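You operate a simulated robot arm through the tools that you are given. There is no shell and no other tool. Be economical: measure what you need, move in short steps, check, and stop when the job is done.

You are at the controls of a simulated two-armed robot. One attempt, no reset.

TASK
Take the yellow card and put it on the shelf of the green table. Put the yellow filter cartridge from the second shelf from the bottom of the grey rack on the middle shelf of the blue rack and the blue filter cartridge on the left bay of the cream cabinet. Open the bottom drawer. Any order will do.

The check looks at the end state, three seconds after you hand in, the way a careful person would. Anything else that was tipped, shoved, dropped, spilled or broken makes it a failure.

THE ROBOT
Two 7-joint arms with two-finger parallel grippers on one trunk, on a base that drives. Base frame: it is fixed to the floor where the robot stands at the start and does not move with it; the origin is under the middle of the robot, x ahead of it, y to its left, z up. Lengths are in m, angles in degrees, forces in N, time in s.
The left shoulder is at the start at [0.07, 0.13, 1.237], the right one opposite. Places, roughly: bottom drawer [-2.4, -1, 0.6]; filter cartridge [-5.5, 0.75, 0.5]; left bay of the cream cabinet [-4.5, 2, 0.2]; middle shelf of the blue rack [-5.6, -0.6, 0.9]; shelf of the green table (36x25 cm) [0.22, -1.38, 0.22]. Payload 1.57 kg a hand.
Tool frame (each hand has its own): the origin (TCP) lies between the finger pads and is the grasp point; the fingertips stand 0.03 m ahead of it; z points along the fingers, y is the line along which they close. Largest opening 0.08 m; finger width 0.017, thickness 0.012; the body of the gripper, 0.04 by 0.082 m, starts 0.08 m behind the TCP.
Orientation is that of the tool frame in the base frame, as a unit quaternion [w, x, y, z]. With the fingers straight down and closing along the base's y, the tool's x points along the base's -x, its y along +y and its z along -z.

THE INTERFACE
- The arms move only by the tool apply_moves. It takes "left_commands", "right_commands" or both (then of equal length, played together; a hand with none holds still); each is a list of rows, each an object of numbers (a shift or turn left out is 0, a gripper value left out holds the last): "x", "y", "z": the shift along the base's x, y, z in m; "ax", "ay", "az": the turn, a rotation vector about the base's x, y, z in degrees; "hand": the finger opening in m, from 0 to 0.08. In form: [{"x": .., "y": .., "z": .., "ax": .., "ay": .., "az": .., "hand": ..}, ...]. A call has 1 to 10 rows; each row shifts and turns the commanded pose from where the row before left it. A row lasts 0.2 s, in which the tool goes at most 0.05 m and 8.6 degrees; a call with a longer step from one row to the next is refused whole, and so is a gripper value outside its range. A pose out of reach is approached as far as the arm can. The call stops where the force on the tool passes 40 N (or 10 N more than at its start, if that is more) or the arm is blocked; 0.2 s more then pass. The fingers move at their own pace (about 0.108 m/s each) and stop on an object; they squeeze with about 35 N. The grip force told is the motor's: it shows also when the fingers shut on nothing. Time passes only in rows, and 0.2 s behind the last, so rows that do not move let the fingers close. It gives the time, the measured TCP pose, the force on the tool (base axes), the opening and the grip force at its end, in the units of the frame above (readings bear some noise), with the torque about the TCP (base axes, N m) and any sound that the robot's microphone picked up, and new pictures: "views" is both (left out), scene, wrist or none (wrist: the cameras of the hands that moved).
- Cameras (640 x 400 px; columns grow to the right, rows downward): "scene" is now at [0.137, -0.017, 1.467]; the picture's right is [-0.21, -0.98, 0.00], its down [-0.58, 0.13, -0.80] and it looks along [0.79, -0.17, -0.59] (base axes); focal length 270 px, centre (320, 200). "left" rides on the left gripper at [0.072, 0.007, -0.122] in its tool frame; the picture's right is [-0.09, 1.00, 0.00], its down [-0.84, -0.08, -0.54] and it looks along [-0.54, -0.05, 0.84] (tool axes); focal length 238 px, centre (320, 200). "right" rides on the right gripper at [0.072, -0.007, -0.122] in its tool frame; the picture's right is [0.09, 1.00, 0.00], its down [-0.84, 0.08, -0.54] and it looks along [-0.54, 0.05, 0.84] (tool axes); focal length 238 px, centre (320, 200). There is no depth. A picture from a camera that has moved, and an enlarged one, comes with that camera's place and axes in the base frame and with its lens.
- slide_trunk(by): slides the trunk up (or, below 0, down) by that many m; the arms and the scene camera ride with it, the base frame stays. It gives what a move gives, with no picture.
- roll_base(legs): drives the robot by 1 to 6 legs, each [ahead, left, turn to the left] in m, m and degrees, along the robot's own axes; the way and the turn of a leg run together, so that a leg with both is an arc; at most 1.5 m and 180 degrees a leg. The arms and the cameras ride along, it lands a little off, and it stops where it bumps. It gives what a move gives, and a new picture of the scene camera.
- aim_head(pan, tilt): turns the head with the scene camera to pan (to the left, within 86 degrees either way) and tilt (down, from -29 to 69), counted from straight ahead of the robot. It gives what a move gives, and a new picture of the scene camera.
- zoom(camera, box): a new picture of the part [left, top, right, bottom] of that camera's present view, enlarged. It takes no simulated time.
- hand_in(): hands the job in; it is judged then, once.

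Go step by step. Nothing tells you exact positions but the pictures and the camera data: compare them with the known pose of the tool, close in by small moves and look again before you grip or let go. The budget is 165 turns and 260 pictures, counting those below and the enlarged ones. Unless the task says otherwise, let go and move clear before handing in.

The tools are called after "Call:" as name(argument=value, ...) on one line, values as JSON. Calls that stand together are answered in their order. apply_moves: Moves the arms, as the interface text tells. Its arguments: {"type":"object","properties":{"left_commands":{"type":"array"},"right_commands":{"type":"array"},"views":{"type":"string","enum":["both","scene","wrist","none"]}},"required":[]} The other tools are called the same way: slide_trunk (by) slides the trunk up or down; roll_base (legs) drives the base; aim_head (pan, tilt) turns the head that bears the scene camera; zoom (camera, box) takes an enlarged picture of a part of a camera's view; hand_in () hands the job in.

At the start:

```text
time_s: 0.0
left_tcp_pos: [0.3729, 0.0623, 1.2789]
left_orientation: [0.001, -0.001, 1.0, 0.0]
left_contact_force: [-0.3, 0.2, 1.1]
left_ft_torque: [0.0, -0.01, 0.0]
left_width: 0.0801
left_gripper_force: 0.0
right_tcp_pos: [0.2714, -0.184, 1.2781]
right_orientation: [0.0, -0.001, 1.0, 0.001]
right_contact_force: [-0.2, -0.3, 0.3]
right_ft_torque: [0.0, 0.02, 0.01]
right_width: 0.08
right_gripper_force: 0.1
trunk travel left (down, up): [-0.875, 0.065]
robot x, y, heading: [0.0016, -0.0004, 0.0]
head pan, tilt: [-12.4, 36.4]
```

scene: 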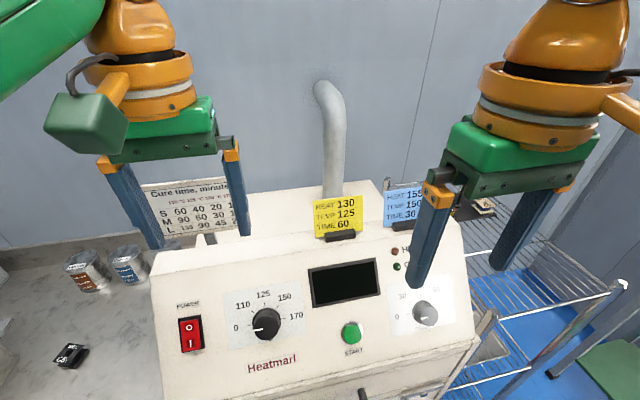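
right: 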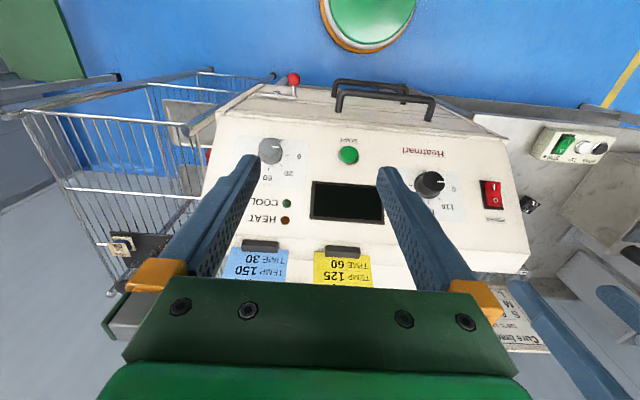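
left: 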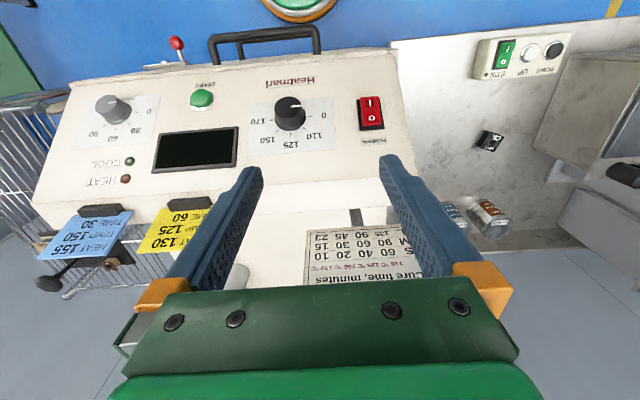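

I see the heat press with a yellow card and a blue card held in clips on its top edge; triangulating puts the yellow card near [0.47, -0.12, 1.18]. I'll look closer before choosing the grip.

Call:
zoom(camera="scene", box=[280, 160, 460, 270])

Call:
zoom(camera="right", box=[200, 200, 420, 340])

Call:
aim_head(pan=-75, tilt=45)

```text
3.56 times, centred on (370, 215) of scene
camera zoom: at [0.137, -0.017, 1.467], right [-0.21, -0.98, 0.0], down [-0.58, 0.13, -0.8], along [0.79, -0.17, -0.59], focal length 960 px, centre (142, 147)
```

zoom: 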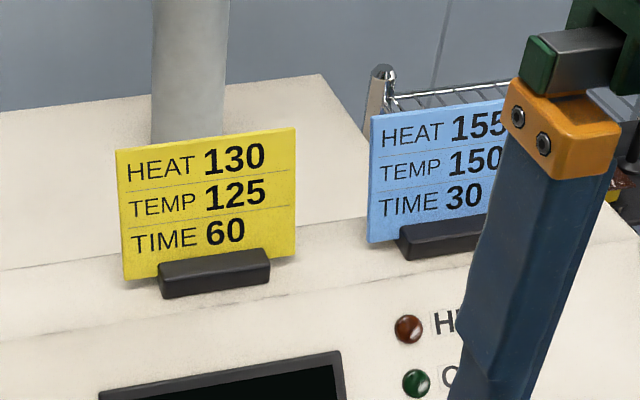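

```text
2.86 times, centred on (310, 270) of right
camera zoom: at [0.1998, -0.1915, 1.4027], right [-0.09, 1.0, 0.0], down [0.84, 0.08, 0.54], along [0.54, 0.05, -0.84], focal length 681 px, centre (349, 0)
```

zoom: 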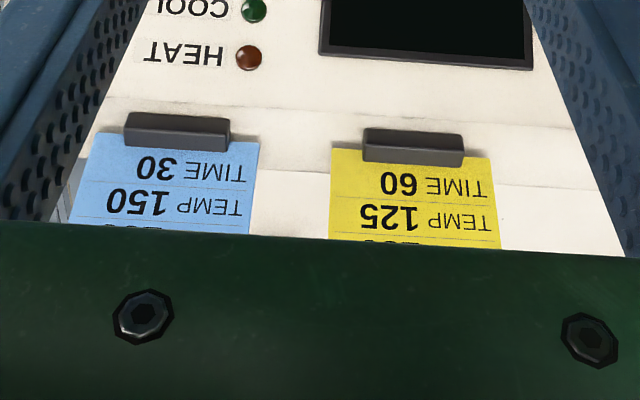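

```text
time_s: 1.3
left_tcp_pos: [0.3747, 0.0625, 1.2791]
left_orientation: [0.001, -0.002, 1.0, -0.001]
left_contact_force: [-0.4, 0.1, -0.9]
left_ft_torque: [-0.03, 0.0, -0.04]
left_width: 0.0802
left_gripper_force: 0.1
right_tcp_pos: [0.2717, -0.1856, 1.28]
right_orientation: [-0.001, -0.001, 1.0, 0.0]
right_contact_force: [-0.6, -0.2, 0.2]
right_ft_torque: [0.02, 0.0, 0.01]
right_width: 0.0801
right_gripper_force: 0.0
trunk travel left (down, up): [-0.875, 0.065]
robot x, y, heading: [-0.0024, 0.0002, 0.1]
head pan, tilt: [-75.0, 45.0]
camera scene: at [0.073, -0.0768, 1.4544], right [-0.97, -0.26, 0.0], down [-0.18, 0.68, -0.71], along [0.18, -0.68, -0.71], focal length 270 px, centre (320, 200)
```

scene: 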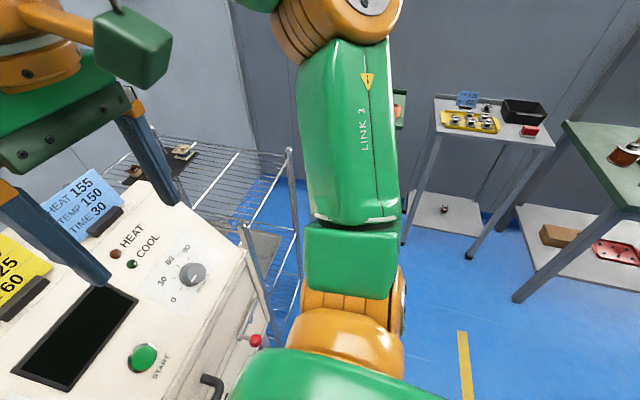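

The yellow card stands upright in its clip, face toward me (width along y), so I'll pinch it by its top edge from above with the right hand, closing along x. First I turn the right hand 90°.

Call:
aim_head(pan=-12, tilt=40)

Call:
apply_moves(right_commands=[{"z": 0.02, "az": 8.5}, {"z": 0.02, "az": 8.5}, {"az": 8.5}, {"az": 8.5}, {"az": 8.5}, {"az": 8.5}, {"az": 8.5}, {"az": 8.5}, {"az": 8.5}, {"az": 8.5}], views="none")

Call:
apply_moves(right_commands=[{"az": 5, "x": 0.04, "hand": 0.05}, {"x": 0.04}, {}], views="both")

```text
time_s: 2.7
left_tcp_pos: [0.3748, 0.061, 1.2794]
left_orientation: [0.0, -0.002, 1.0, -0.001]
left_contact_force: [0.9, 0.7, -0.7]
left_ft_torque: [-0.01, -0.04, 0.0]
left_width: 0.0801
left_gripper_force: 0.1
right_tcp_pos: [0.2709, -0.1843, 1.2776]
right_orientation: [0.0, -0.001, 1.0, 0.001]
right_contact_force: [0.2, 0.4, 0.7]
right_ft_torque: [0.01, -0.02, -0.01]
right_width: 0.0803
right_gripper_force: 0.1
trunk travel left (down, up): [-0.875, 0.065]
robot x, y, heading: [0.0037, -0.0004, -0.2]
head pan, tilt: [-12.0, 40.0]
camera scene: at [0.1349, -0.0161, 1.4617], right [-0.21, -0.98, 0.0], down [-0.63, 0.13, -0.77], along [0.75, -0.16, -0.64], focal length 270 px, centre (320, 200)
```

scene: 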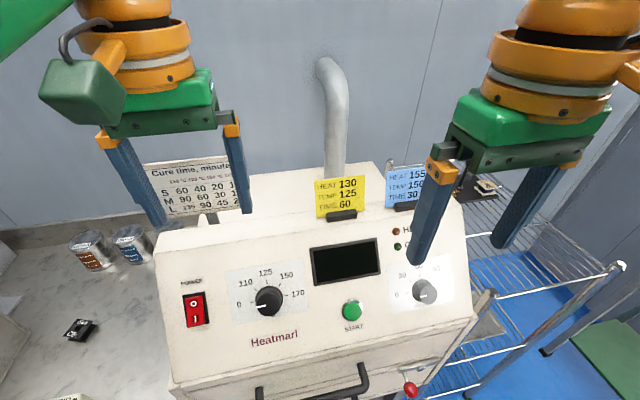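

```text
time_s: 4.9
left_tcp_pos: [0.3743, 0.0631, 1.2795]
left_orientation: [0.0, -0.001, 1.0, -0.002]
left_contact_force: [0.1, -0.7, 0.1]
left_ft_torque: [-0.03, 0.03, 0.02]
left_width: 0.0801
left_gripper_force: 0.1
right_tcp_pos: [0.2186, -0.1229, 1.2455]
right_orientation: [-0.001, -0.677, 0.736, 0.001]
right_contact_force: [0.8, 0.5, 0.0]
right_ft_torque: [-0.02, 0.01, -0.02]
right_width: 0.0799
right_gripper_force: 0.0
right hand out of reach, approached as far as the arm can: row 2, 4, 5, 6, 7, 8, 9, 10
trunk travel left (down, up): [-0.875, 0.065]
robot x, y, heading: [-0.0012, 0.002, 0.1]
head pan, tilt: [-12.0, 40.0]
```

```text
time_s: 5.7
left_tcp_pos: [0.3737, 0.061, 1.2789]
left_orientation: [0.001, -0.002, 1.0, -0.001]
left_contact_force: [-0.4, 0.8, 0.1]
left_ft_torque: [-0.01, 0.0, 0.01]
left_width: 0.08
left_gripper_force: 0.1
right_tcp_pos: [0.2343, -0.1088, 1.2128]
right_orientation: [0.0, -0.707, 0.707, 0.0]
right_contact_force: [0.0, -0.6, -0.6]
right_ft_torque: [0.02, -0.03, -0.01]
right_width: 0.05
right_gripper_force: 0.1
right hand out of reach, approached as far as the arm can: row 1, 2
trunk travel left (down, up): [-0.875, 0.065]
robot x, y, heading: [-0.003, 0.0009, -0.1]
head pan, tilt: [-12.0, 40.0]
camera scene: at [0.134, -0.0165, 1.4618], right [-0.21, -0.98, 0.0], down [-0.63, 0.13, -0.77], along [0.75, -0.16, -0.64], focal length 270 px, centre (320, 200)
camera right: at [0.2425, -0.1812, 1.3383], right [-1.0, -0.09, 0.0], down [-0.08, 0.84, 0.54], along [-0.05, 0.54, -0.84], focal length 238 px, centre (320, 200)
```

scene: 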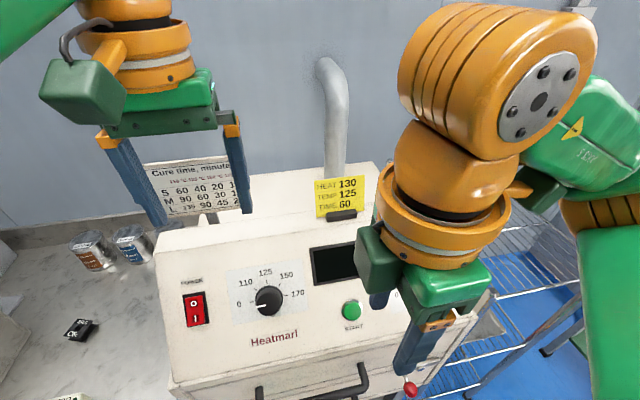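
right: 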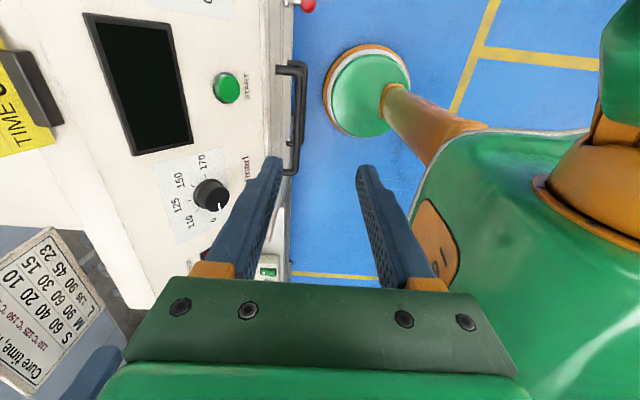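

The right arm hit its reach limit on the turn with the hand at z≈1.21. I'll raise the trunk, test the forward reach and look down to see how close the base is to the machine.

Call:
slide_trunk(by=0.06)

Call:
apply_moves(right_commands=[{"x": 0.03}, {"x": 0.03}, {"x": 0.03}, {}], views="none")

Call:
aim_head(pan=0, tilt=69)

```text
time_s: 6.7
left_tcp_pos: [0.3744, 0.0628, 1.3391]
left_orientation: [0.001, -0.002, 1.0, -0.001]
left_contact_force: [0.4, -1.0, 0.3]
left_ft_torque: [0.01, 0.01, -0.01]
left_width: 0.08
left_gripper_force: 0.0
right_tcp_pos: [0.2376, -0.1083, 1.2733]
right_orientation: [-0.001, -0.707, 0.707, 0.0]
right_contact_force: [0.4, 0.8, -0.1]
right_ft_torque: [0.01, 0.01, -0.01]
right_width: 0.05
right_gripper_force: 0.1
trunk travel left (down, up): [-0.935, 0.005]
robot x, y, heading: [-0.0019, 0.0037, 0.2]
head pan, tilt: [-12.0, 40.0]
```

```text
time_s: 7.7
left_tcp_pos: [0.3745, 0.0603, 1.338]
left_orientation: [0.0, -0.001, 1.0, -0.001]
left_contact_force: [-0.4, -0.9, -0.3]
left_ft_torque: [-0.01, 0.01, 0.0]
left_width: 0.0798
left_gripper_force: 0.1
right_tcp_pos: [0.2373, -0.1083, 1.2734]
right_orientation: [-0.001, -0.706, 0.708, 0.0]
right_contact_force: [0.0, -0.1, 0.9]
right_ft_torque: [0.02, 0.03, -0.01]
right_width: 0.05
right_gripper_force: 0.1
right hand out of reach, approached as far as the arm can: row 1, 2, 3
trunk travel left (down, up): [-0.935, 0.005]
robot x, y, heading: [-0.0003, 0.0021, 0.1]
head pan, tilt: [-12.0, 40.0]
```

```text
time_s: 8.6
left_tcp_pos: [0.3732, 0.0616, 1.3379]
left_orientation: [0.001, -0.001, 1.0, -0.001]
left_contact_force: [-0.2, 0.5, -0.6]
left_ft_torque: [-0.02, 0.0, 0.0]
left_width: 0.0798
left_gripper_force: 0.0
right_tcp_pos: [0.2362, -0.1098, 1.2745]
right_orientation: [0.0, 0.707, -0.707, 0.0]
right_contact_force: [0.9, 0.5, -0.1]
right_ft_torque: [0.02, -0.03, -0.02]
right_width: 0.05
right_gripper_force: 0.0
trunk travel left (down, up): [-0.935, 0.005]
robot x, y, heading: [0.0046, 0.0026, -0.2]
head pan, tilt: [0.0, 68.8]
camera scene: at [0.1077, 0.0017, 1.4856], right [0.0, -1.0, 0.0], down [-0.93, 0.0, -0.36], along [0.36, 0.0, -0.93], focal length 270 px, centre (320, 200)
```

scene: 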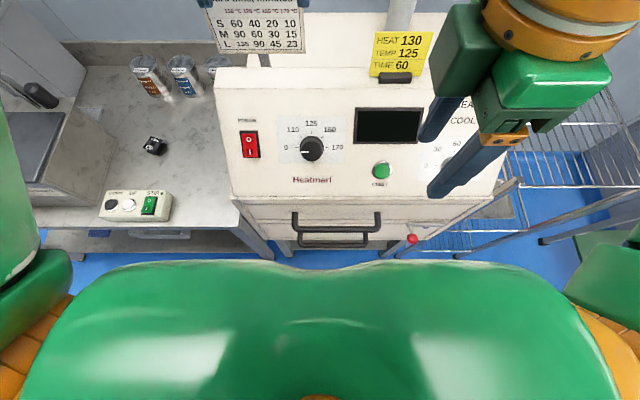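

The right wrist is stuck at a joint limit in this turn direction, so I'll turn it the opposite way and see if that reaches further.

Call:
apply_moves(right_commands=[{"az": -8.5, "y": -0.01}, {"az": -8.5, "y": -0.01}, {"az": -8.5, "y": -0.01}, {"az": -8.5, "y": -0.01}, {"az": -8.5, "y": -0.01}, {"az": -8.5, "y": -0.01}, {"az": -8.5, "y": -0.01}, {"az": -8.5, "y": -0.01}, {"az": -8.5}, {"az": -8.5}], views="none")

Call:
apply_moves(right_commands=[{"az": -8.5}, {"az": -8.5}, {"az": -8.5}, {"az": -8.5}, {"az": -8.5}, {"az": -8.5}, {"az": -8.5}, {"az": -8.5}, {"az": -8.5}, {"az": -8.5}], views="none")

Call:
apply_moves(right_commands=[{"az": -8.5}, {"az": -1.5}, {"x": 0.04}, {"x": 0.04}], views="none")

```text
time_s: 10.8
left_tcp_pos: [0.3736, 0.0628, 1.3392]
left_orientation: [0.001, -0.002, 1.0, -0.001]
left_contact_force: [-0.6, 0.1, 0.6]
left_ft_torque: [-0.01, 0.01, -0.02]
left_width: 0.0801
left_gripper_force: 0.0
right_tcp_pos: [0.2358, -0.1888, 1.2751]
right_orientation: [0.001, -0.043, 0.999, 0.001]
right_contact_force: [0.3, -1.0, 0.0]
right_ft_torque: [-0.02, -0.01, 0.0]
right_width: 0.0498
right_gripper_force: 0.0
trunk travel left (down, up): [-0.935, 0.005]
robot x, y, heading: [-0.0023, -0.0006, 0.3]
head pan, tilt: [0.0, 68.8]
```

```text
time_s: 13.0
left_tcp_pos: [0.3735, 0.0616, 1.3393]
left_orientation: [0.001, -0.002, 1.0, -0.001]
left_contact_force: [0.6, -1.0, -0.3]
left_ft_torque: [-0.01, 0.0, -0.02]
left_width: 0.0799
left_gripper_force: 0.0
right_tcp_pos: [0.2364, -0.1894, 1.2741]
right_orientation: [0.001, 0.644, 0.765, 0.001]
right_contact_force: [0.9, 0.5, -0.4]
right_ft_torque: [0.01, 0.01, -0.03]
right_width: 0.0498
right_gripper_force: 0.1
trunk travel left (down, up): [-0.935, 0.005]
robot x, y, heading: [0.0033, -0.0011, -0.0]
head pan, tilt: [0.0, 68.8]
```

```text
time_s: 14.0
left_tcp_pos: [0.377, 0.0626, 1.3379]
left_orientation: [0.0, -0.002, 1.0, -0.002]
left_contact_force: [0.0, -0.5, -0.1]
left_ft_torque: [-0.01, 0.05, -0.01]
left_width: 0.08
left_gripper_force: 0.1
right_tcp_pos: [0.3214, -0.1906, 1.2737]
right_orientation: [-0.002, 0.707, 0.707, -0.001]
right_contact_force: [0.6, -0.3, 0.8]
right_ft_torque: [-0.01, 0.04, -0.01]
right_width: 0.05
right_gripper_force: 0.1
trunk travel left (down, up): [-0.935, 0.005]
robot x, y, heading: [-0.0004, -0.0003, -0.1]
head pan, tilt: [0.0, 68.8]
```

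The -90° turn works without limits. I move up and over the card and look.

Call:
apply_moves(right_commands=[{"z": 0.03}, {"x": 0.03, "y": 0.02}, {"x": 0.03, "y": 0.02}, {"x": 0.03, "y": 0.02}, {"x": 0.03, "y": 0.01}, {}], views="wrist")

Call:
aim_head(pan=-12, tilt=40)

```text
time_s: 15.4
left_tcp_pos: [0.3754, 0.0623, 1.3388]
left_orientation: [0.0, -0.002, 1.0, -0.003]
left_contact_force: [-0.1, -0.1, -0.3]
left_ft_torque: [0.02, 0.02, 0.02]
left_width: 0.0802
left_gripper_force: 0.0
right_tcp_pos: [0.3784, -0.1678, 1.2784]
right_orientation: [0.0, 0.708, 0.707, 0.001]
right_contact_force: [-0.3, -0.1, -0.9]
right_ft_torque: [0.02, 0.02, 0.01]
right_width: 0.05
right_gripper_force: 0.1
right hand out of reach, approached as far as the arm can: row 3, 4, 5
trunk travel left (down, up): [-0.935, 0.005]
robot x, y, heading: [0.0002, -0.0024, -0.1]
head pan, tilt: [0.0, 68.8]
camera right: at [0.372, -0.0958, 1.4028], right [1.0, 0.09, 0.0], down [0.08, -0.84, 0.54], along [0.05, -0.54, -0.84], focal length 238 px, centre (320, 200)
```

right: 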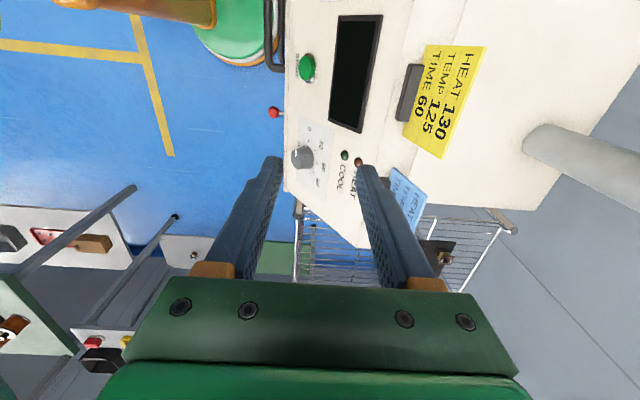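

```text
time_s: 16.3
left_tcp_pos: [0.3743, 0.0619, 1.339]
left_orientation: [0.001, -0.002, 1.0, 0.0]
left_contact_force: [0.3, 0.6, 0.0]
left_ft_torque: [-0.02, 0.01, 0.04]
left_width: 0.0799
left_gripper_force: 0.1
right_tcp_pos: [0.3768, -0.1673, 1.2788]
right_orientation: [0.0, 0.707, 0.707, 0.002]
right_contact_force: [-0.2, 0.9, -0.1]
right_ft_torque: [0.0, 0.01, 0.0]
right_width: 0.0501
right_gripper_force: 0.1
trunk travel left (down, up): [-0.935, 0.005]
robot x, y, heading: [0.0032, 0.0013, 0.1]
head pan, tilt: [-12.0, 40.0]
camera scene: at [0.1347, -0.016, 1.5216], right [-0.21, -0.98, 0.0], down [-0.63, 0.13, -0.77], along [0.75, -0.16, -0.64], focal length 270 px, centre (320, 200)
```

scene: 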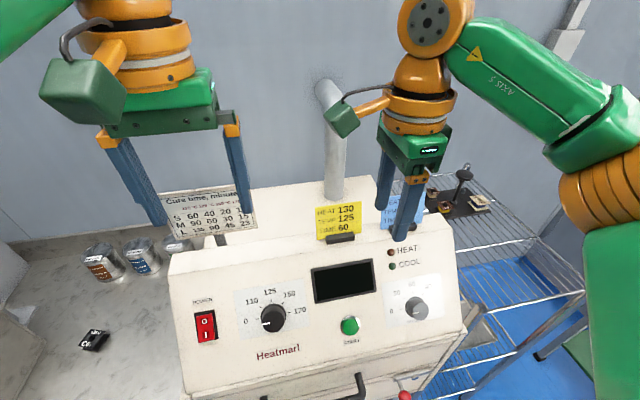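

Triangulated, the card's top edge is at x≈0.490, y −0.085…−0.169, z≈1.203, leaning back about 12°. The right arm tops out at x≈0.38, so I'll pull the left hand back and drive 0.11 m forward (base edge ~0.18, machine handle ~0.27).

Call:
apply_moves(left_commands=[{"x": -0.04}, {"x": -0.04}, {"x": -0.03}], views="none")

Call:
roll_base(legs=[[0.1, 0, 0]])

```text
time_s: 17.1
left_tcp_pos: [0.2629, 0.0619, 1.3394]
left_orientation: [0.001, -0.001, 1.0, -0.002]
left_contact_force: [-0.1, -0.1, -0.4]
left_ft_torque: [-0.01, -0.01, 0.0]
left_width: 0.0801
left_gripper_force: 0.1
right_tcp_pos: [0.3759, -0.1681, 1.2805]
right_orientation: [0.0, 0.708, 0.707, 0.002]
right_contact_force: [-0.5, -0.3, 0.6]
right_ft_torque: [-0.01, 0.02, 0.02]
right_width: 0.0501
right_gripper_force: 0.1
trunk travel left (down, up): [-0.935, 0.005]
robot x, y, heading: [0.0002, 0.0004, 0.0]
head pan, tilt: [-12.0, 40.0]
```

```text
time_s: 18.3
left_tcp_pos: [0.3529, 0.0612, 1.3399]
left_orientation: [0.005, -0.001, 1.0, -0.002]
left_contact_force: [-1.3, -0.4, 0.4]
left_ft_torque: [0.0, -0.08, -0.01]
left_width: 0.0798
left_gripper_force: 0.1
right_tcp_pos: [0.4663, -0.167, 1.2815]
right_orientation: [0.003, 0.707, 0.707, 0.003]
right_contact_force: [-0.4, 0.1, -0.5]
right_ft_torque: [0.01, -0.05, 0.0]
right_width: 0.0499
right_gripper_force: 0.1
trunk travel left (down, up): [-0.935, 0.005]
robot x, y, heading: [0.0975, -0.0027, -0.3]
head pan, tilt: [-12.0, 40.0]
camera scene: at [0.2222, -0.0159, 1.5227], right [-0.21, -0.98, 0.0], down [-0.62, 0.13, -0.77], along [0.75, -0.16, -0.64], focal length 270 px, centre (320, 200)
```

scene: 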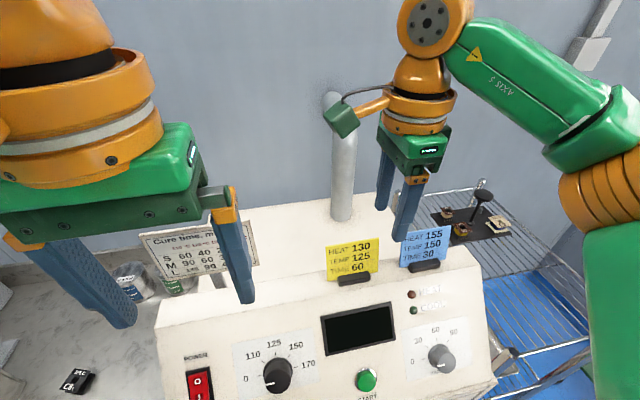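

The drive landed fine. Now I shift over the card centre and tilt 10° to match the card's lean.

Call:
apply_moves(right_commands=[{"y": 0.02, "x": 0.01}, {"y": 0.02, "x": 0.01, "ay": 5}, {"ay": 5}, {}], views="both")

```text
time_s: 19.3
left_tcp_pos: [0.3649, 0.0614, 1.3392]
left_orientation: [0.0, -0.001, 1.0, 0.0]
left_contact_force: [0.0, 0.3, 0.1]
left_ft_torque: [0.0, 0.04, 0.0]
left_width: 0.0799
left_gripper_force: 0.0
right_tcp_pos: [0.4548, -0.1655, 1.2563]
right_orientation: [-0.062, 0.705, 0.704, -0.06]
right_contact_force: [-0.5, -0.5, 0.0]
right_ft_torque: [0.03, 0.01, 0.0]
right_width: 0.0501
right_gripper_force: 0.1
right hand out of reach, approached as far as the arm can: row 1, 2, 3
trunk travel left (down, up): [-0.935, 0.005]
robot x, y, heading: [0.0968, 0.0011, -0.1]
head pan, tilt: [-12.0, 40.0]
camera scene: at [0.2356, -0.0162, 1.5215], right [-0.21, -0.98, 0.0], down [-0.63, 0.13, -0.77], along [0.75, -0.16, -0.64], focal length 270 px, centre (320, 200)
camera right: at [0.4692, -0.0957, 1.3801], right [0.98, 0.09, -0.17], down [0.17, -0.84, 0.52], along [-0.1, -0.54, -0.84], focal length 238 px, centre (320, 200)
```

scene: 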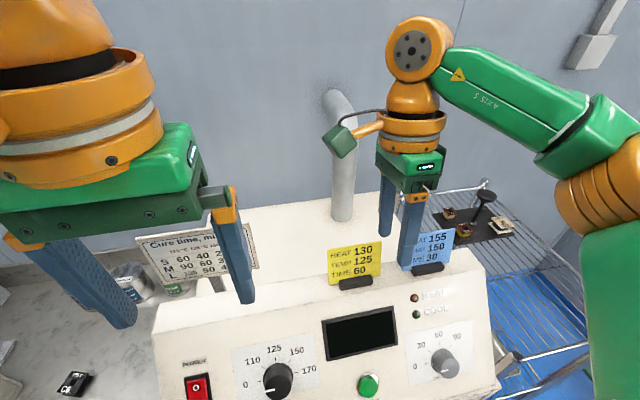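
right: 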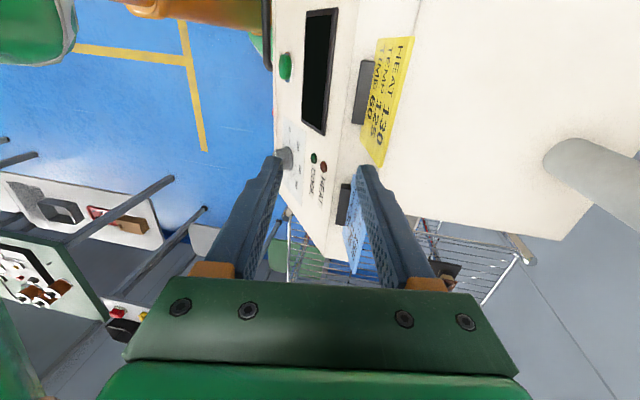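

The hand is at its reach limit above the blue card, so I move the base a little more (0.035 ahead, 0.04 left), which brings the tips above the yellow card.

Call:
roll_base(legs=[[0.035, 0.04, 0]])

Call:
apply_moves(right_commands=[{}, {}], views="wrist")

```text
time_s: 20.2
left_tcp_pos: [0.3909, 0.0925, 1.3406]
left_orientation: [0.004, 0.0, 1.0, 0.001]
left_contact_force: [0.1, 0.2, 0.1]
left_ft_torque: [0.05, -0.08, -0.02]
left_width: 0.08
left_gripper_force: 0.0
right_tcp_pos: [0.4803, -0.136, 1.2581]
right_orientation: [-0.061, 0.705, 0.704, -0.055]
right_contact_force: [-0.9, -1.0, 0.7]
right_ft_torque: [0.08, -0.07, -0.01]
right_width: 0.05
right_gripper_force: 0.2
trunk travel left (down, up): [-0.935, 0.005]
robot x, y, heading: [0.135, 0.0404, -0.2]
head pan, tilt: [-12.0, 40.0]
camera scene: at [0.26, 0.0141, 1.5223], right [-0.21, -0.98, -0.01], down [-0.62, 0.14, -0.77], along [0.75, -0.16, -0.64], focal length 270 px, centre (320, 200)
```

scene: 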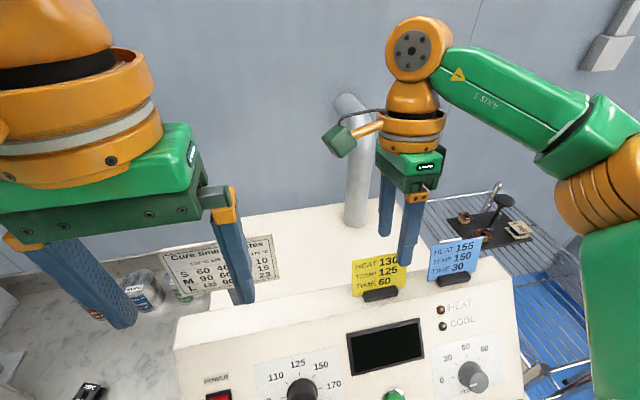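

```text
time_s: 20.8
left_tcp_pos: [0.3961, 0.0998, 1.3394]
left_orientation: [0.002, -0.001, 1.0, -0.001]
left_contact_force: [0.0, 0.2, -0.2]
left_ft_torque: [0.02, 0.01, 0.04]
left_width: 0.08
left_gripper_force: 0.2
right_tcp_pos: [0.4866, -0.1291, 1.2578]
right_orientation: [-0.061, 0.705, 0.704, -0.058]
right_contact_force: [-0.2, -0.6, -0.2]
right_ft_torque: [0.0, -0.01, -0.03]
right_width: 0.0499
right_gripper_force: 0.2
trunk travel left (down, up): [-0.935, 0.005]
robot x, y, heading: [0.1361, 0.0404, -0.2]
head pan, tilt: [-12.0, 40.0]
camera right: at [0.501, -0.0576, 1.381], right [0.98, 0.09, -0.17], down [0.17, -0.84, 0.52], along [-0.09, -0.54, -0.84], focal length 238 px, centre (320, 200)
```

right: 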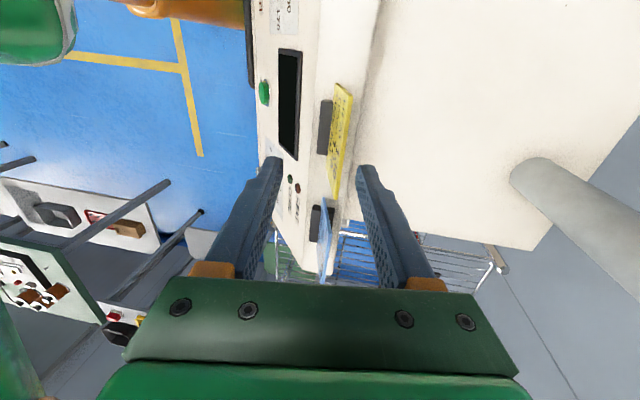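

TCP sits above the card with fingers straddling it; the card is ~1 cm towards +x of the tool line. I descend straight down to z≈1.20 in two steps.

Call:
apply_moves(right_commands=[{"z": -0.02, "x": 0.002}, {"z": -0.02, "x": 0.001}, {"z": -0.015}, {}], views="both")

```text
time_s: 21.8
left_tcp_pos: [0.3966, 0.1003, 1.338]
left_orientation: [0.001, -0.001, 1.0, -0.002]
left_contact_force: [0.5, -0.2, 0.4]
left_ft_torque: [0.01, 0.0, -0.02]
left_width: 0.0799
left_gripper_force: 0.1
right_tcp_pos: [0.4899, -0.1293, 1.2006]
right_orientation: [-0.061, 0.705, 0.704, -0.059]
right_contact_force: [0.0, 0.2, -0.4]
right_ft_torque: [0.0, -0.02, -0.01]
right_width: 0.0499
right_gripper_force: 0.0
trunk travel left (down, up): [-0.935, 0.005]
robot x, y, heading: [0.1337, 0.0387, -0.0]
head pan, tilt: [-12.0, 40.0]
camera scene: at [0.2685, 0.0233, 1.5217], right [-0.21, -0.98, 0.0], down [-0.63, 0.13, -0.77], along [0.75, -0.16, -0.64], focal length 270 px, centre (320, 200)
camera right: at [0.5052, -0.0564, 1.3252], right [0.98, 0.09, -0.17], down [0.17, -0.84, 0.52], along [-0.09, -0.54, -0.84], focal length 238 px, centre (320, 200)
```

scene: 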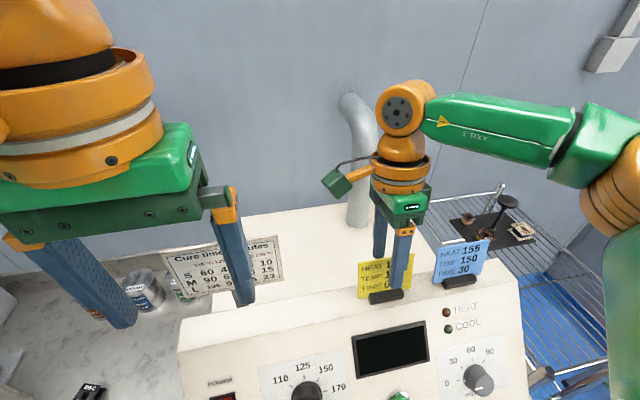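
right: 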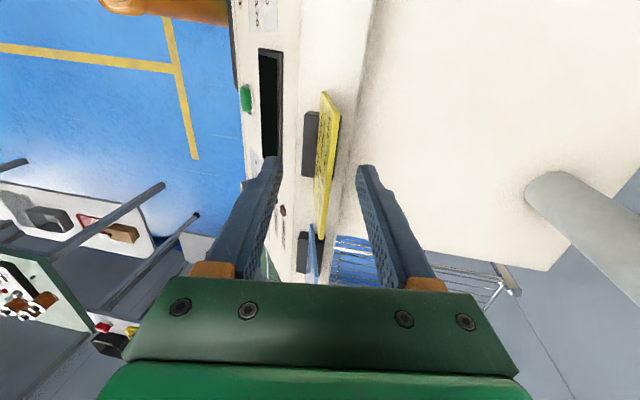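

The card runs right between the pads. I close the fingers, then pull up along the card.

Call:
apply_moves(right_commands=[{"hand": 0}, {}, {}, {}], views="none")

Call:
apply_moves(right_commands=[{"z": 0.01, "x": 0.002}, {"z": 0.015, "x": 0.002}, {"z": 0.02}, {"z": 0.015}, {}], views="both")

```text
time_s: 22.8
left_tcp_pos: [0.3961, 0.0993, 1.3388]
left_orientation: [0.002, -0.001, 1.0, -0.001]
left_contact_force: [0.8, 0.1, 0.6]
left_ft_torque: [-0.01, 0.02, 0.04]
left_width: 0.0799
left_gripper_force: 0.1
right_tcp_pos: [0.4895, -0.1282, 1.2022]
right_orientation: [-0.061, 0.705, 0.704, -0.06]
right_contact_force: [-0.7, -0.2, 4.6]
right_ft_torque: [0.01, 0.15, 0.0]
right_width: 0.0029
right_gripper_force: 24.3
trunk travel left (down, up): [-0.935, 0.005]
robot x, y, heading: [0.134, 0.0393, -0.3]
head pan, tilt: [-12.0, 40.0]
```

```text
time_s: 24.0
left_tcp_pos: [0.3972, 0.1001, 1.338]
left_orientation: [0.001, 0.0, 1.0, -0.002]
left_contact_force: [-0.3, -0.1, 0.7]
left_ft_torque: [-0.02, 0.03, 0.0]
left_width: 0.08
left_gripper_force: 0.0
right_tcp_pos: [0.4894, -0.1309, 1.2594]
right_orientation: [-0.061, 0.705, 0.704, -0.059]
right_contact_force: [-0.9, 0.0, -1.1]
right_ft_torque: [-0.02, 0.0, 0.02]
right_width: 0.0029
right_gripper_force: 24.1
right hand out of reach, approached as far as the arm can: row 4
trunk travel left (down, up): [-0.935, 0.005]
robot x, y, heading: [0.1337, 0.0413, -0.3]
head pan, tilt: [-12.0, 40.0]
camera scene: at [0.2681, 0.0232, 1.5217], right [-0.21, -0.98, 0.0], down [-0.63, 0.13, -0.77], along [0.75, -0.16, -0.64], focal length 270 px, centre (320, 200)
camera right: at [0.5035, -0.06, 1.3829], right [0.98, 0.09, -0.17], down [0.17, -0.84, 0.52], along [-0.09, -0.54, -0.84], focal length 238 px, centre (320, 200)
```

scene: 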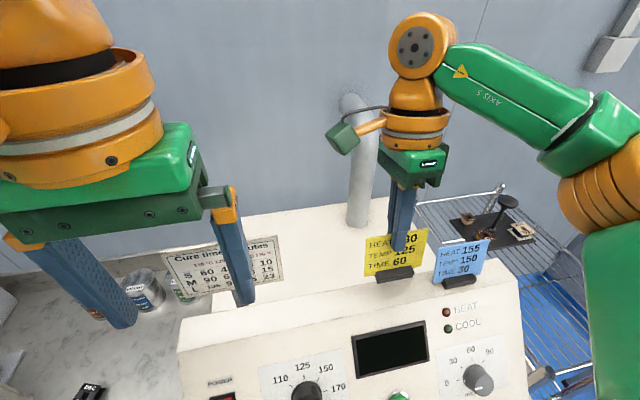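
right: 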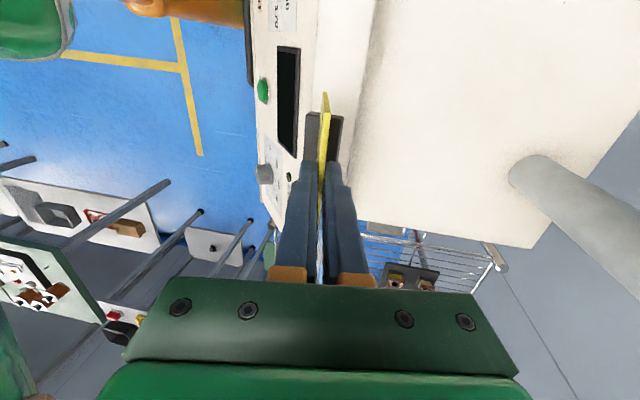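

The card came up with the hand; I check whether it's clear of the clip.

Call:
zoom(camera="scene", box=[340, 190, 500, 300])

```text
3.64 times, centred on (420, 245) of scene
camera zoom: at [0.2681, 0.0232, 1.5217], right [-0.21, -0.98, 0.0], down [-0.63, 0.13, -0.77], along [0.75, -0.16, -0.64], focal length 982 px, centre (-44, 36)
```

zoom: 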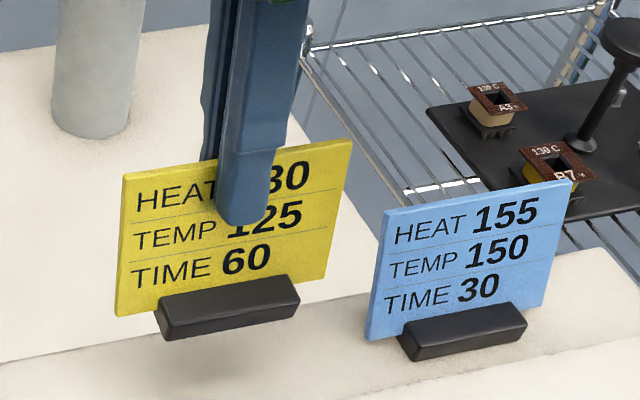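

The "clip" came along: it is the card's foot, so this is a standing card. I'll want it upright on the shelf; I back away and look at the green table to judge headroom.

Call:
roll_base(legs=[[-0.4, 0, 0]])

Call:
aim_head(pan=-80, tilt=45)

```text
time_s: 26.5
left_tcp_pos: [-0.0003, 0.1019, 1.3377]
left_orientation: [0.0, -0.001, 1.0, -0.001]
left_contact_force: [0.7, 1.0, 0.3]
left_ft_torque: [-0.01, 0.03, 0.01]
left_width: 0.0803
left_gripper_force: 0.0
right_tcp_pos: [0.0934, -0.1301, 1.2578]
right_orientation: [-0.062, 0.705, 0.704, -0.059]
right_contact_force: [0.6, 0.7, 0.2]
right_ft_torque: [-0.02, 0.05, -0.01]
right_width: 0.003
right_gripper_force: 24.1
trunk travel left (down, up): [-0.935, 0.005]
robot x, y, heading: [-0.2655, 0.0418, 0.0]
head pan, tilt: [-12.0, 40.0]
camera scene: at [-0.1281, 0.0236, 1.5213], right [-0.21, -0.98, 0.0], down [-0.63, 0.13, -0.76], along [0.75, -0.16, -0.64], focal length 270 px, centre (320, 200)
```

scene: 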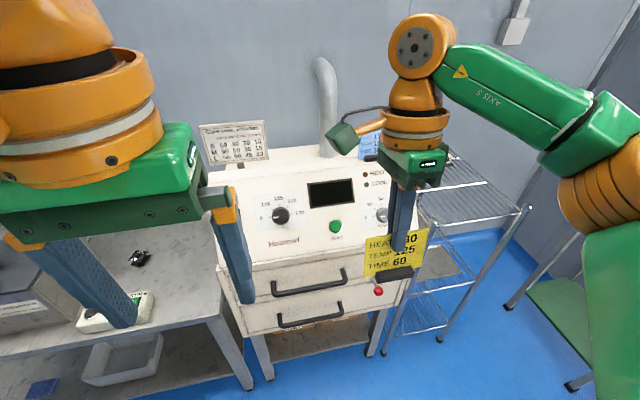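

```text
time_s: 27.9
left_tcp_pos: [-0.0017, 0.1015, 1.3389]
left_orientation: [0.001, -0.002, 1.0, -0.002]
left_contact_force: [0.7, -0.1, -0.7]
left_ft_torque: [0.02, 0.0, 0.01]
left_width: 0.0801
left_gripper_force: 0.0
right_tcp_pos: [0.0896, -0.1291, 1.2585]
right_orientation: [-0.061, 0.705, 0.704, -0.06]
right_contact_force: [0.0, -0.5, -0.3]
right_ft_torque: [-0.01, 0.04, 0.0]
right_width: 0.0029
right_gripper_force: 24.8
trunk travel left (down, up): [-0.935, 0.005]
robot x, y, heading: [-0.2661, 0.0391, 0.2]
head pan, tilt: [-80.0, 45.0]
camera scene: at [-0.2002, -0.0389, 1.5144], right [-0.98, -0.17, 0.0], down [-0.12, 0.7, -0.71], along [0.12, -0.7, -0.71], focal length 270 px, centre (320, 200)
```

scene: 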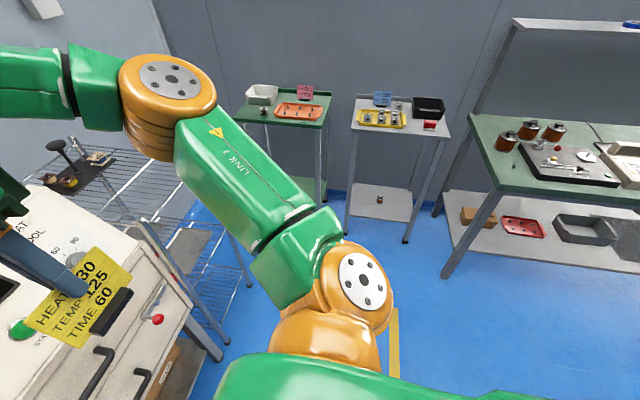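

The green table stands beyond the wire rack against the far wall. I turn right 90° and look at it head-on.

Call:
roll_base(legs=[[-0.1, 0, -90]])

Call:
aim_head(pan=25, tilt=35)

```text
time_s: 32.1
left_tcp_pos: [-0.268, -0.1615, 1.3392]
left_orientation: [-0.001, 0.704, 0.71, -0.001]
left_contact_force: [-0.8, -0.5, -0.1]
left_ft_torque: [0.01, -0.01, 0.02]
left_width: 0.08
left_gripper_force: 0.1
right_tcp_pos: [-0.4995, -0.253, 1.2596]
right_orientation: [-0.085, 0.996, 0.002, 0.0]
right_contact_force: [-1.3, 0.1, -0.9]
right_ft_torque: [0.0, 0.0, 0.03]
right_width: 0.0031
right_gripper_force: 24.1
trunk travel left (down, up): [-0.935, 0.005]
robot x, y, heading: [-0.3303, 0.1049, -89.7]
head pan, tilt: [-80.0, 45.0]
camera scene: at [-0.409, 0.04, 1.5144], right [-0.18, 0.98, 0.0], down [0.7, 0.13, -0.71], along [-0.7, -0.13, -0.71], focal length 270 px, centre (320, 200)
```

scene: 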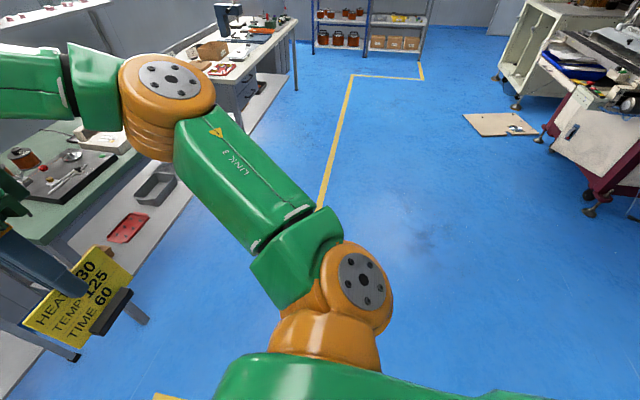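

```text
time_s: 33.9
left_tcp_pos: [-0.2686, -0.1596, 1.3382]
left_orientation: [0.0, 0.704, 0.71, -0.002]
left_contact_force: [0.1, 0.1, -0.4]
left_ft_torque: [-0.04, 0.01, 0.01]
left_width: 0.0801
left_gripper_force: 0.0
right_tcp_pos: [-0.4988, -0.2536, 1.2585]
right_orientation: [-0.084, 0.996, 0.003, 0.002]
right_contact_force: [0.3, 0.3, -0.3]
right_ft_torque: [0.02, -0.03, 0.0]
right_width: 0.0031
right_gripper_force: 24.3
trunk travel left (down, up): [-0.935, 0.005]
robot x, y, heading: [-0.3303, 0.1028, -89.8]
head pan, tilt: [25.0, 35.0]
camera scene: at [-0.2918, -0.0247, 1.5292], right [-0.9, -0.43, 0.0], down [-0.25, 0.52, -0.82], along [0.35, -0.74, -0.57], focal length 270 px, centre (320, 200)
```

scene: 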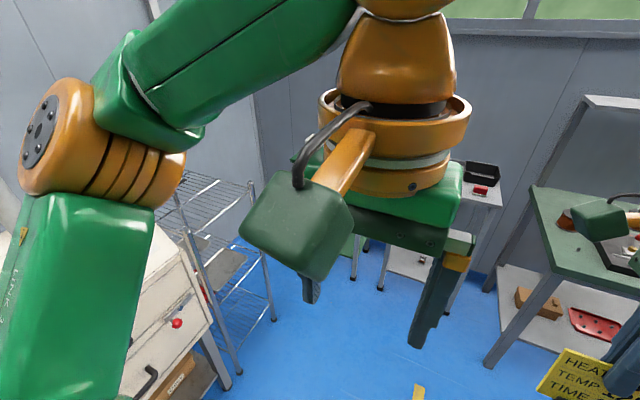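

The rack occupies x>0.35, so the floor at x≈-0.1 is clear. I drive 0.6 ahead and 0.2 left, closer to the green table.

Call:
roll_base(legs=[[0.6, 0.2, 0]])

Call:
aim_head(pan=20, tilt=55)

```text
time_s: 37.5
left_tcp_pos: [-0.0671, -0.7583, 1.3383]
left_orientation: [0.001, 0.705, 0.71, -0.002]
left_contact_force: [-0.1, -0.2, -0.9]
left_ft_torque: [-0.04, -0.02, 0.0]
left_width: 0.0798
left_gripper_force: 0.0
right_tcp_pos: [-0.2979, -0.8494, 1.2589]
right_orientation: [-0.083, 0.997, 0.002, 0.001]
right_contact_force: [0.5, 0.0, 0.2]
right_ft_torque: [-0.03, -0.01, -0.02]
right_width: 0.0031
right_gripper_force: 24.0
trunk travel left (down, up): [-0.935, 0.005]
robot x, y, heading: [-0.1308, -0.4959, -89.9]
head pan, tilt: [25.0, 35.0]
camera scene: at [-0.0904, -0.6211, 1.5295], right [-0.9, -0.43, 0.0], down [-0.24, 0.52, -0.82], along [0.35, -0.74, -0.57], focal length 270 px, centre (320, 200)
```

scene: 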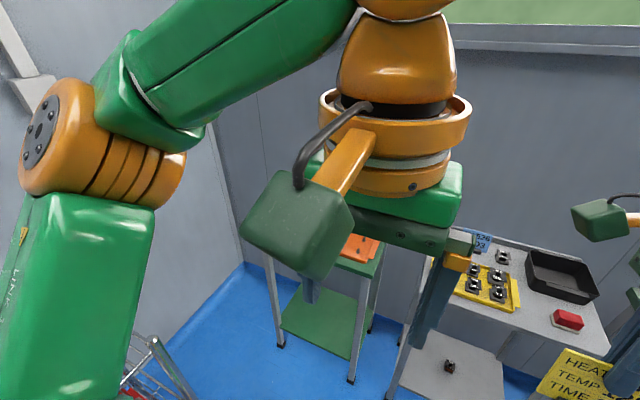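

```text
time_s: 38.3
left_tcp_pos: [-0.0655, -0.7592, 1.3387]
left_orientation: [0.0, 0.705, 0.709, -0.001]
left_contact_force: [-0.4, -0.1, 0.0]
left_ft_torque: [-0.04, 0.0, 0.02]
left_width: 0.0803
left_gripper_force: 0.1
right_tcp_pos: [-0.2968, -0.8525, 1.2588]
right_orientation: [-0.085, 0.996, 0.002, 0.002]
right_contact_force: [0.5, 1.1, 0.2]
right_ft_torque: [0.0, 0.0, 0.0]
right_width: 0.003
right_gripper_force: 24.5
trunk travel left (down, up): [-0.935, 0.005]
robot x, y, heading: [-0.1259, -0.4954, -89.8]
head pan, tilt: [20.0, 55.0]
camera scene: at [-0.1023, -0.6114, 1.501], right [-0.94, -0.35, 0.0], down [-0.28, 0.77, -0.57], along [0.2, -0.54, -0.82], focal length 270 px, centre (320, 200)
```

scene: 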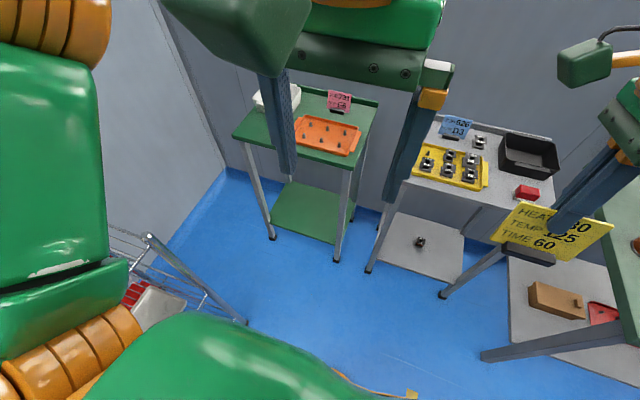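

The green table's lower shelf is empty, top at ~0.8 m, shelf ~0.22 m. A vertical hand would tangle with table legs, so I'll stand the card on open floor first and regrip it with the hand pitched 45°. I back off to open floor.

Call:
roll_base(legs=[[-0.5, -0.35, 0]])

Call:
apply_moves(right_commands=[{"az": 8.6}, {"az": 8.6}, {"az": 8.6}, {"az": 8.6}, {"az": 8.6}, {"az": 8.6}, {"az": 8.6}, {"az": 8.6}, {"az": 8.6}, {"az": 8.6}], views="none")

Call:
slide_trunk(by=-0.85)

Call:
aim_head(pan=-20, tilt=60)

```text
time_s: 41.7
left_tcp_pos: [-0.4154, -0.2667, 1.3382]
left_orientation: [-0.001, 0.705, 0.709, -0.002]
left_contact_force: [0.3, -0.5, 0.5]
left_ft_torque: [-0.01, 0.02, 0.04]
left_width: 0.0801
left_gripper_force: 0.0
right_tcp_pos: [-0.6477, -0.3593, 1.2578]
right_orientation: [-0.086, 0.996, 0.001, 0.001]
right_contact_force: [-0.8, 0.2, 0.8]
right_ft_torque: [-0.01, 0.01, 0.02]
right_width: 0.003
right_gripper_force: 24.3
trunk travel left (down, up): [-0.935, 0.005]
robot x, y, heading: [-0.4783, -0.0019, -89.7]
head pan, tilt: [20.0, 55.0]
camera scene: at [-0.4512, -0.1197, 1.5008], right [-0.94, -0.34, 0.0], down [-0.28, 0.77, -0.57], along [0.2, -0.54, -0.82], focal length 270 px, centre (320, 200)
```

scene: 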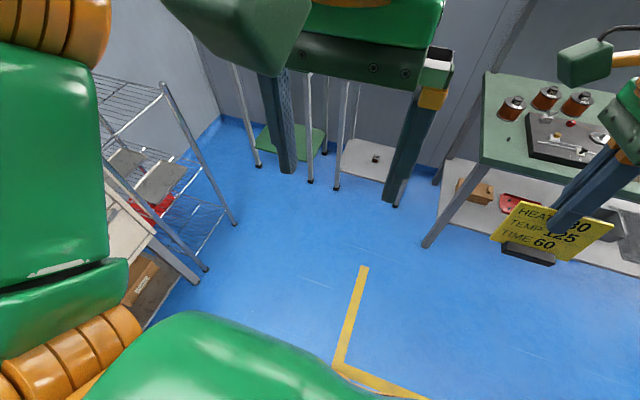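

```text
time_s: 43.9
left_tcp_pos: [-0.4175, -0.2662, 1.339]
left_orientation: [0.001, 0.705, 0.709, -0.001]
left_contact_force: [-1.3, 0.2, 0.1]
left_ft_torque: [0.01, -0.01, -0.01]
left_width: 0.0803
left_gripper_force: 0.0
right_tcp_pos: [-0.6534, -0.352, 1.2558]
right_orientation: [-0.062, 0.727, 0.681, -0.057]
right_contact_force: [-0.5, 0.4, -0.3]
right_ft_torque: [-0.04, 0.02, -0.01]
right_width: 0.0031
right_gripper_force: 24.3
right hand out of reach, approached as far as the arm can: row 2, 4
trunk travel left (down, up): [-0.935, 0.005]
robot x, y, heading: [-0.4821, -0.0017, -90.0]
head pan, tilt: [20.0, 55.0]
```

```text
refused: -0.85 is not a number from -0.4 to 0.4
```

```text
time_s: 45.0
left_tcp_pos: [-0.4173, -0.2656, 1.3384]
left_orientation: [0.0, 0.705, 0.709, -0.001]
left_contact_force: [0.1, -1.2, 0.1]
left_ft_torque: [-0.02, -0.02, 0.03]
left_width: 0.0801
left_gripper_force: 0.0
right_tcp_pos: [-0.6529, -0.3525, 1.2553]
right_orientation: [-0.062, 0.728, 0.68, -0.056]
right_contact_force: [0.6, -0.2, 0.0]
right_ft_torque: [0.0, -0.02, 0.02]
right_width: 0.003
right_gripper_force: 24.4
trunk travel left (down, up): [-0.935, 0.005]
robot x, y, heading: [-0.475, 0.0009, -90.1]
head pan, tilt: [-20.0, 60.0]
camera scene: at [-0.4999, -0.1127, 1.4949], right [-0.94, 0.34, 0.0], down [0.29, 0.81, -0.5], along [-0.17, -0.47, -0.87], focal length 270 px, centre (320, 200)
```

scene: 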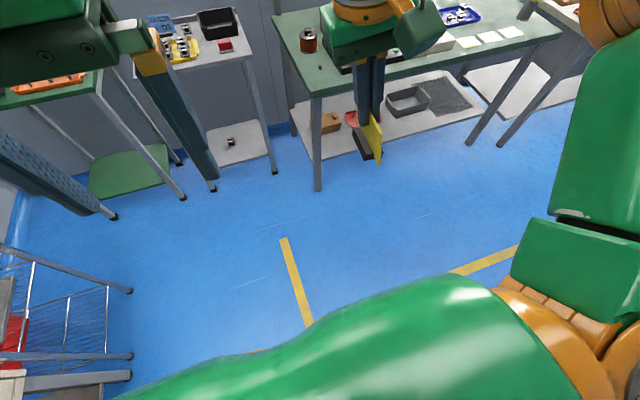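

Card plane is now along the robot's forward direction. I lower the trunk in steps and bring the hand near the floor.

Call:
slide_trunk(by=-0.4)

Call:
slide_trunk(by=-0.4)

Call:
apply_moves(right_commands=[{"az": 4, "z": -0.04}, {"z": -0.05}, {"z": -0.05}, {"z": -0.05}, {"z": -0.05}, {"z": -0.05}, {}], views="both")

```text
time_s: 48.8
left_tcp_pos: [-0.4175, -0.2651, 0.9389]
left_orientation: [0.0, 0.705, 0.709, -0.001]
left_contact_force: [-0.2, -0.2, 0.1]
left_ft_torque: [-0.05, -0.01, 0.03]
left_width: 0.0799
left_gripper_force: 0.1
right_tcp_pos: [-0.6526, -0.3532, 0.8545]
right_orientation: [-0.063, 0.728, 0.681, -0.056]
right_contact_force: [0.4, -0.7, -0.8]
right_ft_torque: [0.03, -0.01, -0.01]
right_width: 0.0032
right_gripper_force: 23.5
trunk travel left (down, up): [-0.535, 0.405]
robot x, y, heading: [-0.4753, -0.0037, -90.0]
head pan, tilt: [-20.0, 60.0]
```

```text
time_s: 52.6
left_tcp_pos: [-0.4156, -0.266, 0.5396]
left_orientation: [0.0, 0.705, 0.709, -0.002]
left_contact_force: [-0.6, 0.1, -0.9]
left_ft_torque: [0.01, 0.0, 0.0]
left_width: 0.08
left_gripper_force: 0.1
right_tcp_pos: [-0.6528, -0.3529, 0.4541]
right_orientation: [-0.063, 0.728, 0.68, -0.057]
right_contact_force: [0.8, -0.1, -1.1]
right_ft_torque: [0.02, -0.01, -0.01]
right_width: 0.0028
right_gripper_force: 24.5
trunk travel left (down, up): [-0.135, 0.805]
robot x, y, heading: [-0.4774, -0.0035, -89.6]
head pan, tilt: [-20.0, 60.0]
```

```text
time_s: 54.2
left_tcp_pos: [-0.4175, -0.266, 0.5385]
left_orientation: [-0.001, 0.705, 0.709, -0.001]
left_contact_force: [-0.7, 0.2, 0.4]
left_ft_torque: [-0.02, -0.03, -0.02]
left_width: 0.0801
left_gripper_force: 0.0
right_tcp_pos: [-0.6863, -0.3284, 0.2031]
right_orientation: [-0.06, 0.704, 0.705, -0.059]
right_contact_force: [-0.2, -0.1, -0.7]
right_ft_torque: [0.0, -0.02, -0.03]
right_width: 0.0031
right_gripper_force: 24.4
right hand out of reach, approached as far as the arm can: row 5, 6
trunk travel left (down, up): [-0.135, 0.805]
robot x, y, heading: [-0.4754, -0.0058, -89.8]
head pan, tilt: [-20.0, 60.0]
camera scene: at [-0.5, -0.1125, 0.6949], right [-0.94, 0.34, 0.0], down [0.29, 0.81, -0.5], along [-0.17, -0.47, -0.87], focal length 270 px, centre (320, 200)
camera right: at [-0.672, -0.2574, 0.3267], right [0.98, 0.09, -0.17], down [0.17, -0.84, 0.52], along [-0.09, -0.54, -0.84], focal length 238 px, centre (320, 200)
```

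scene: 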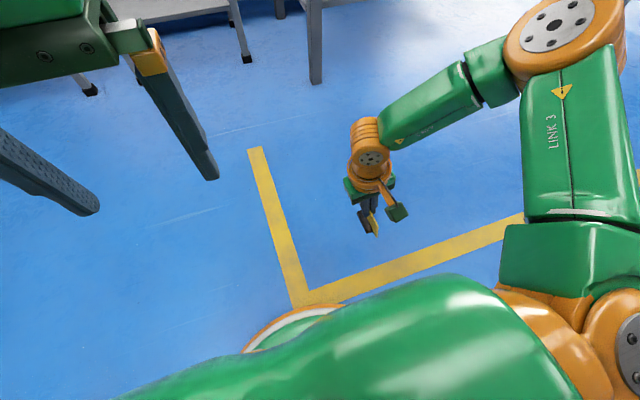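
right: 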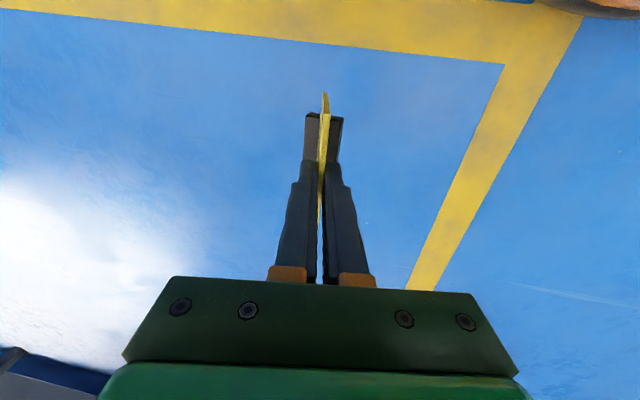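

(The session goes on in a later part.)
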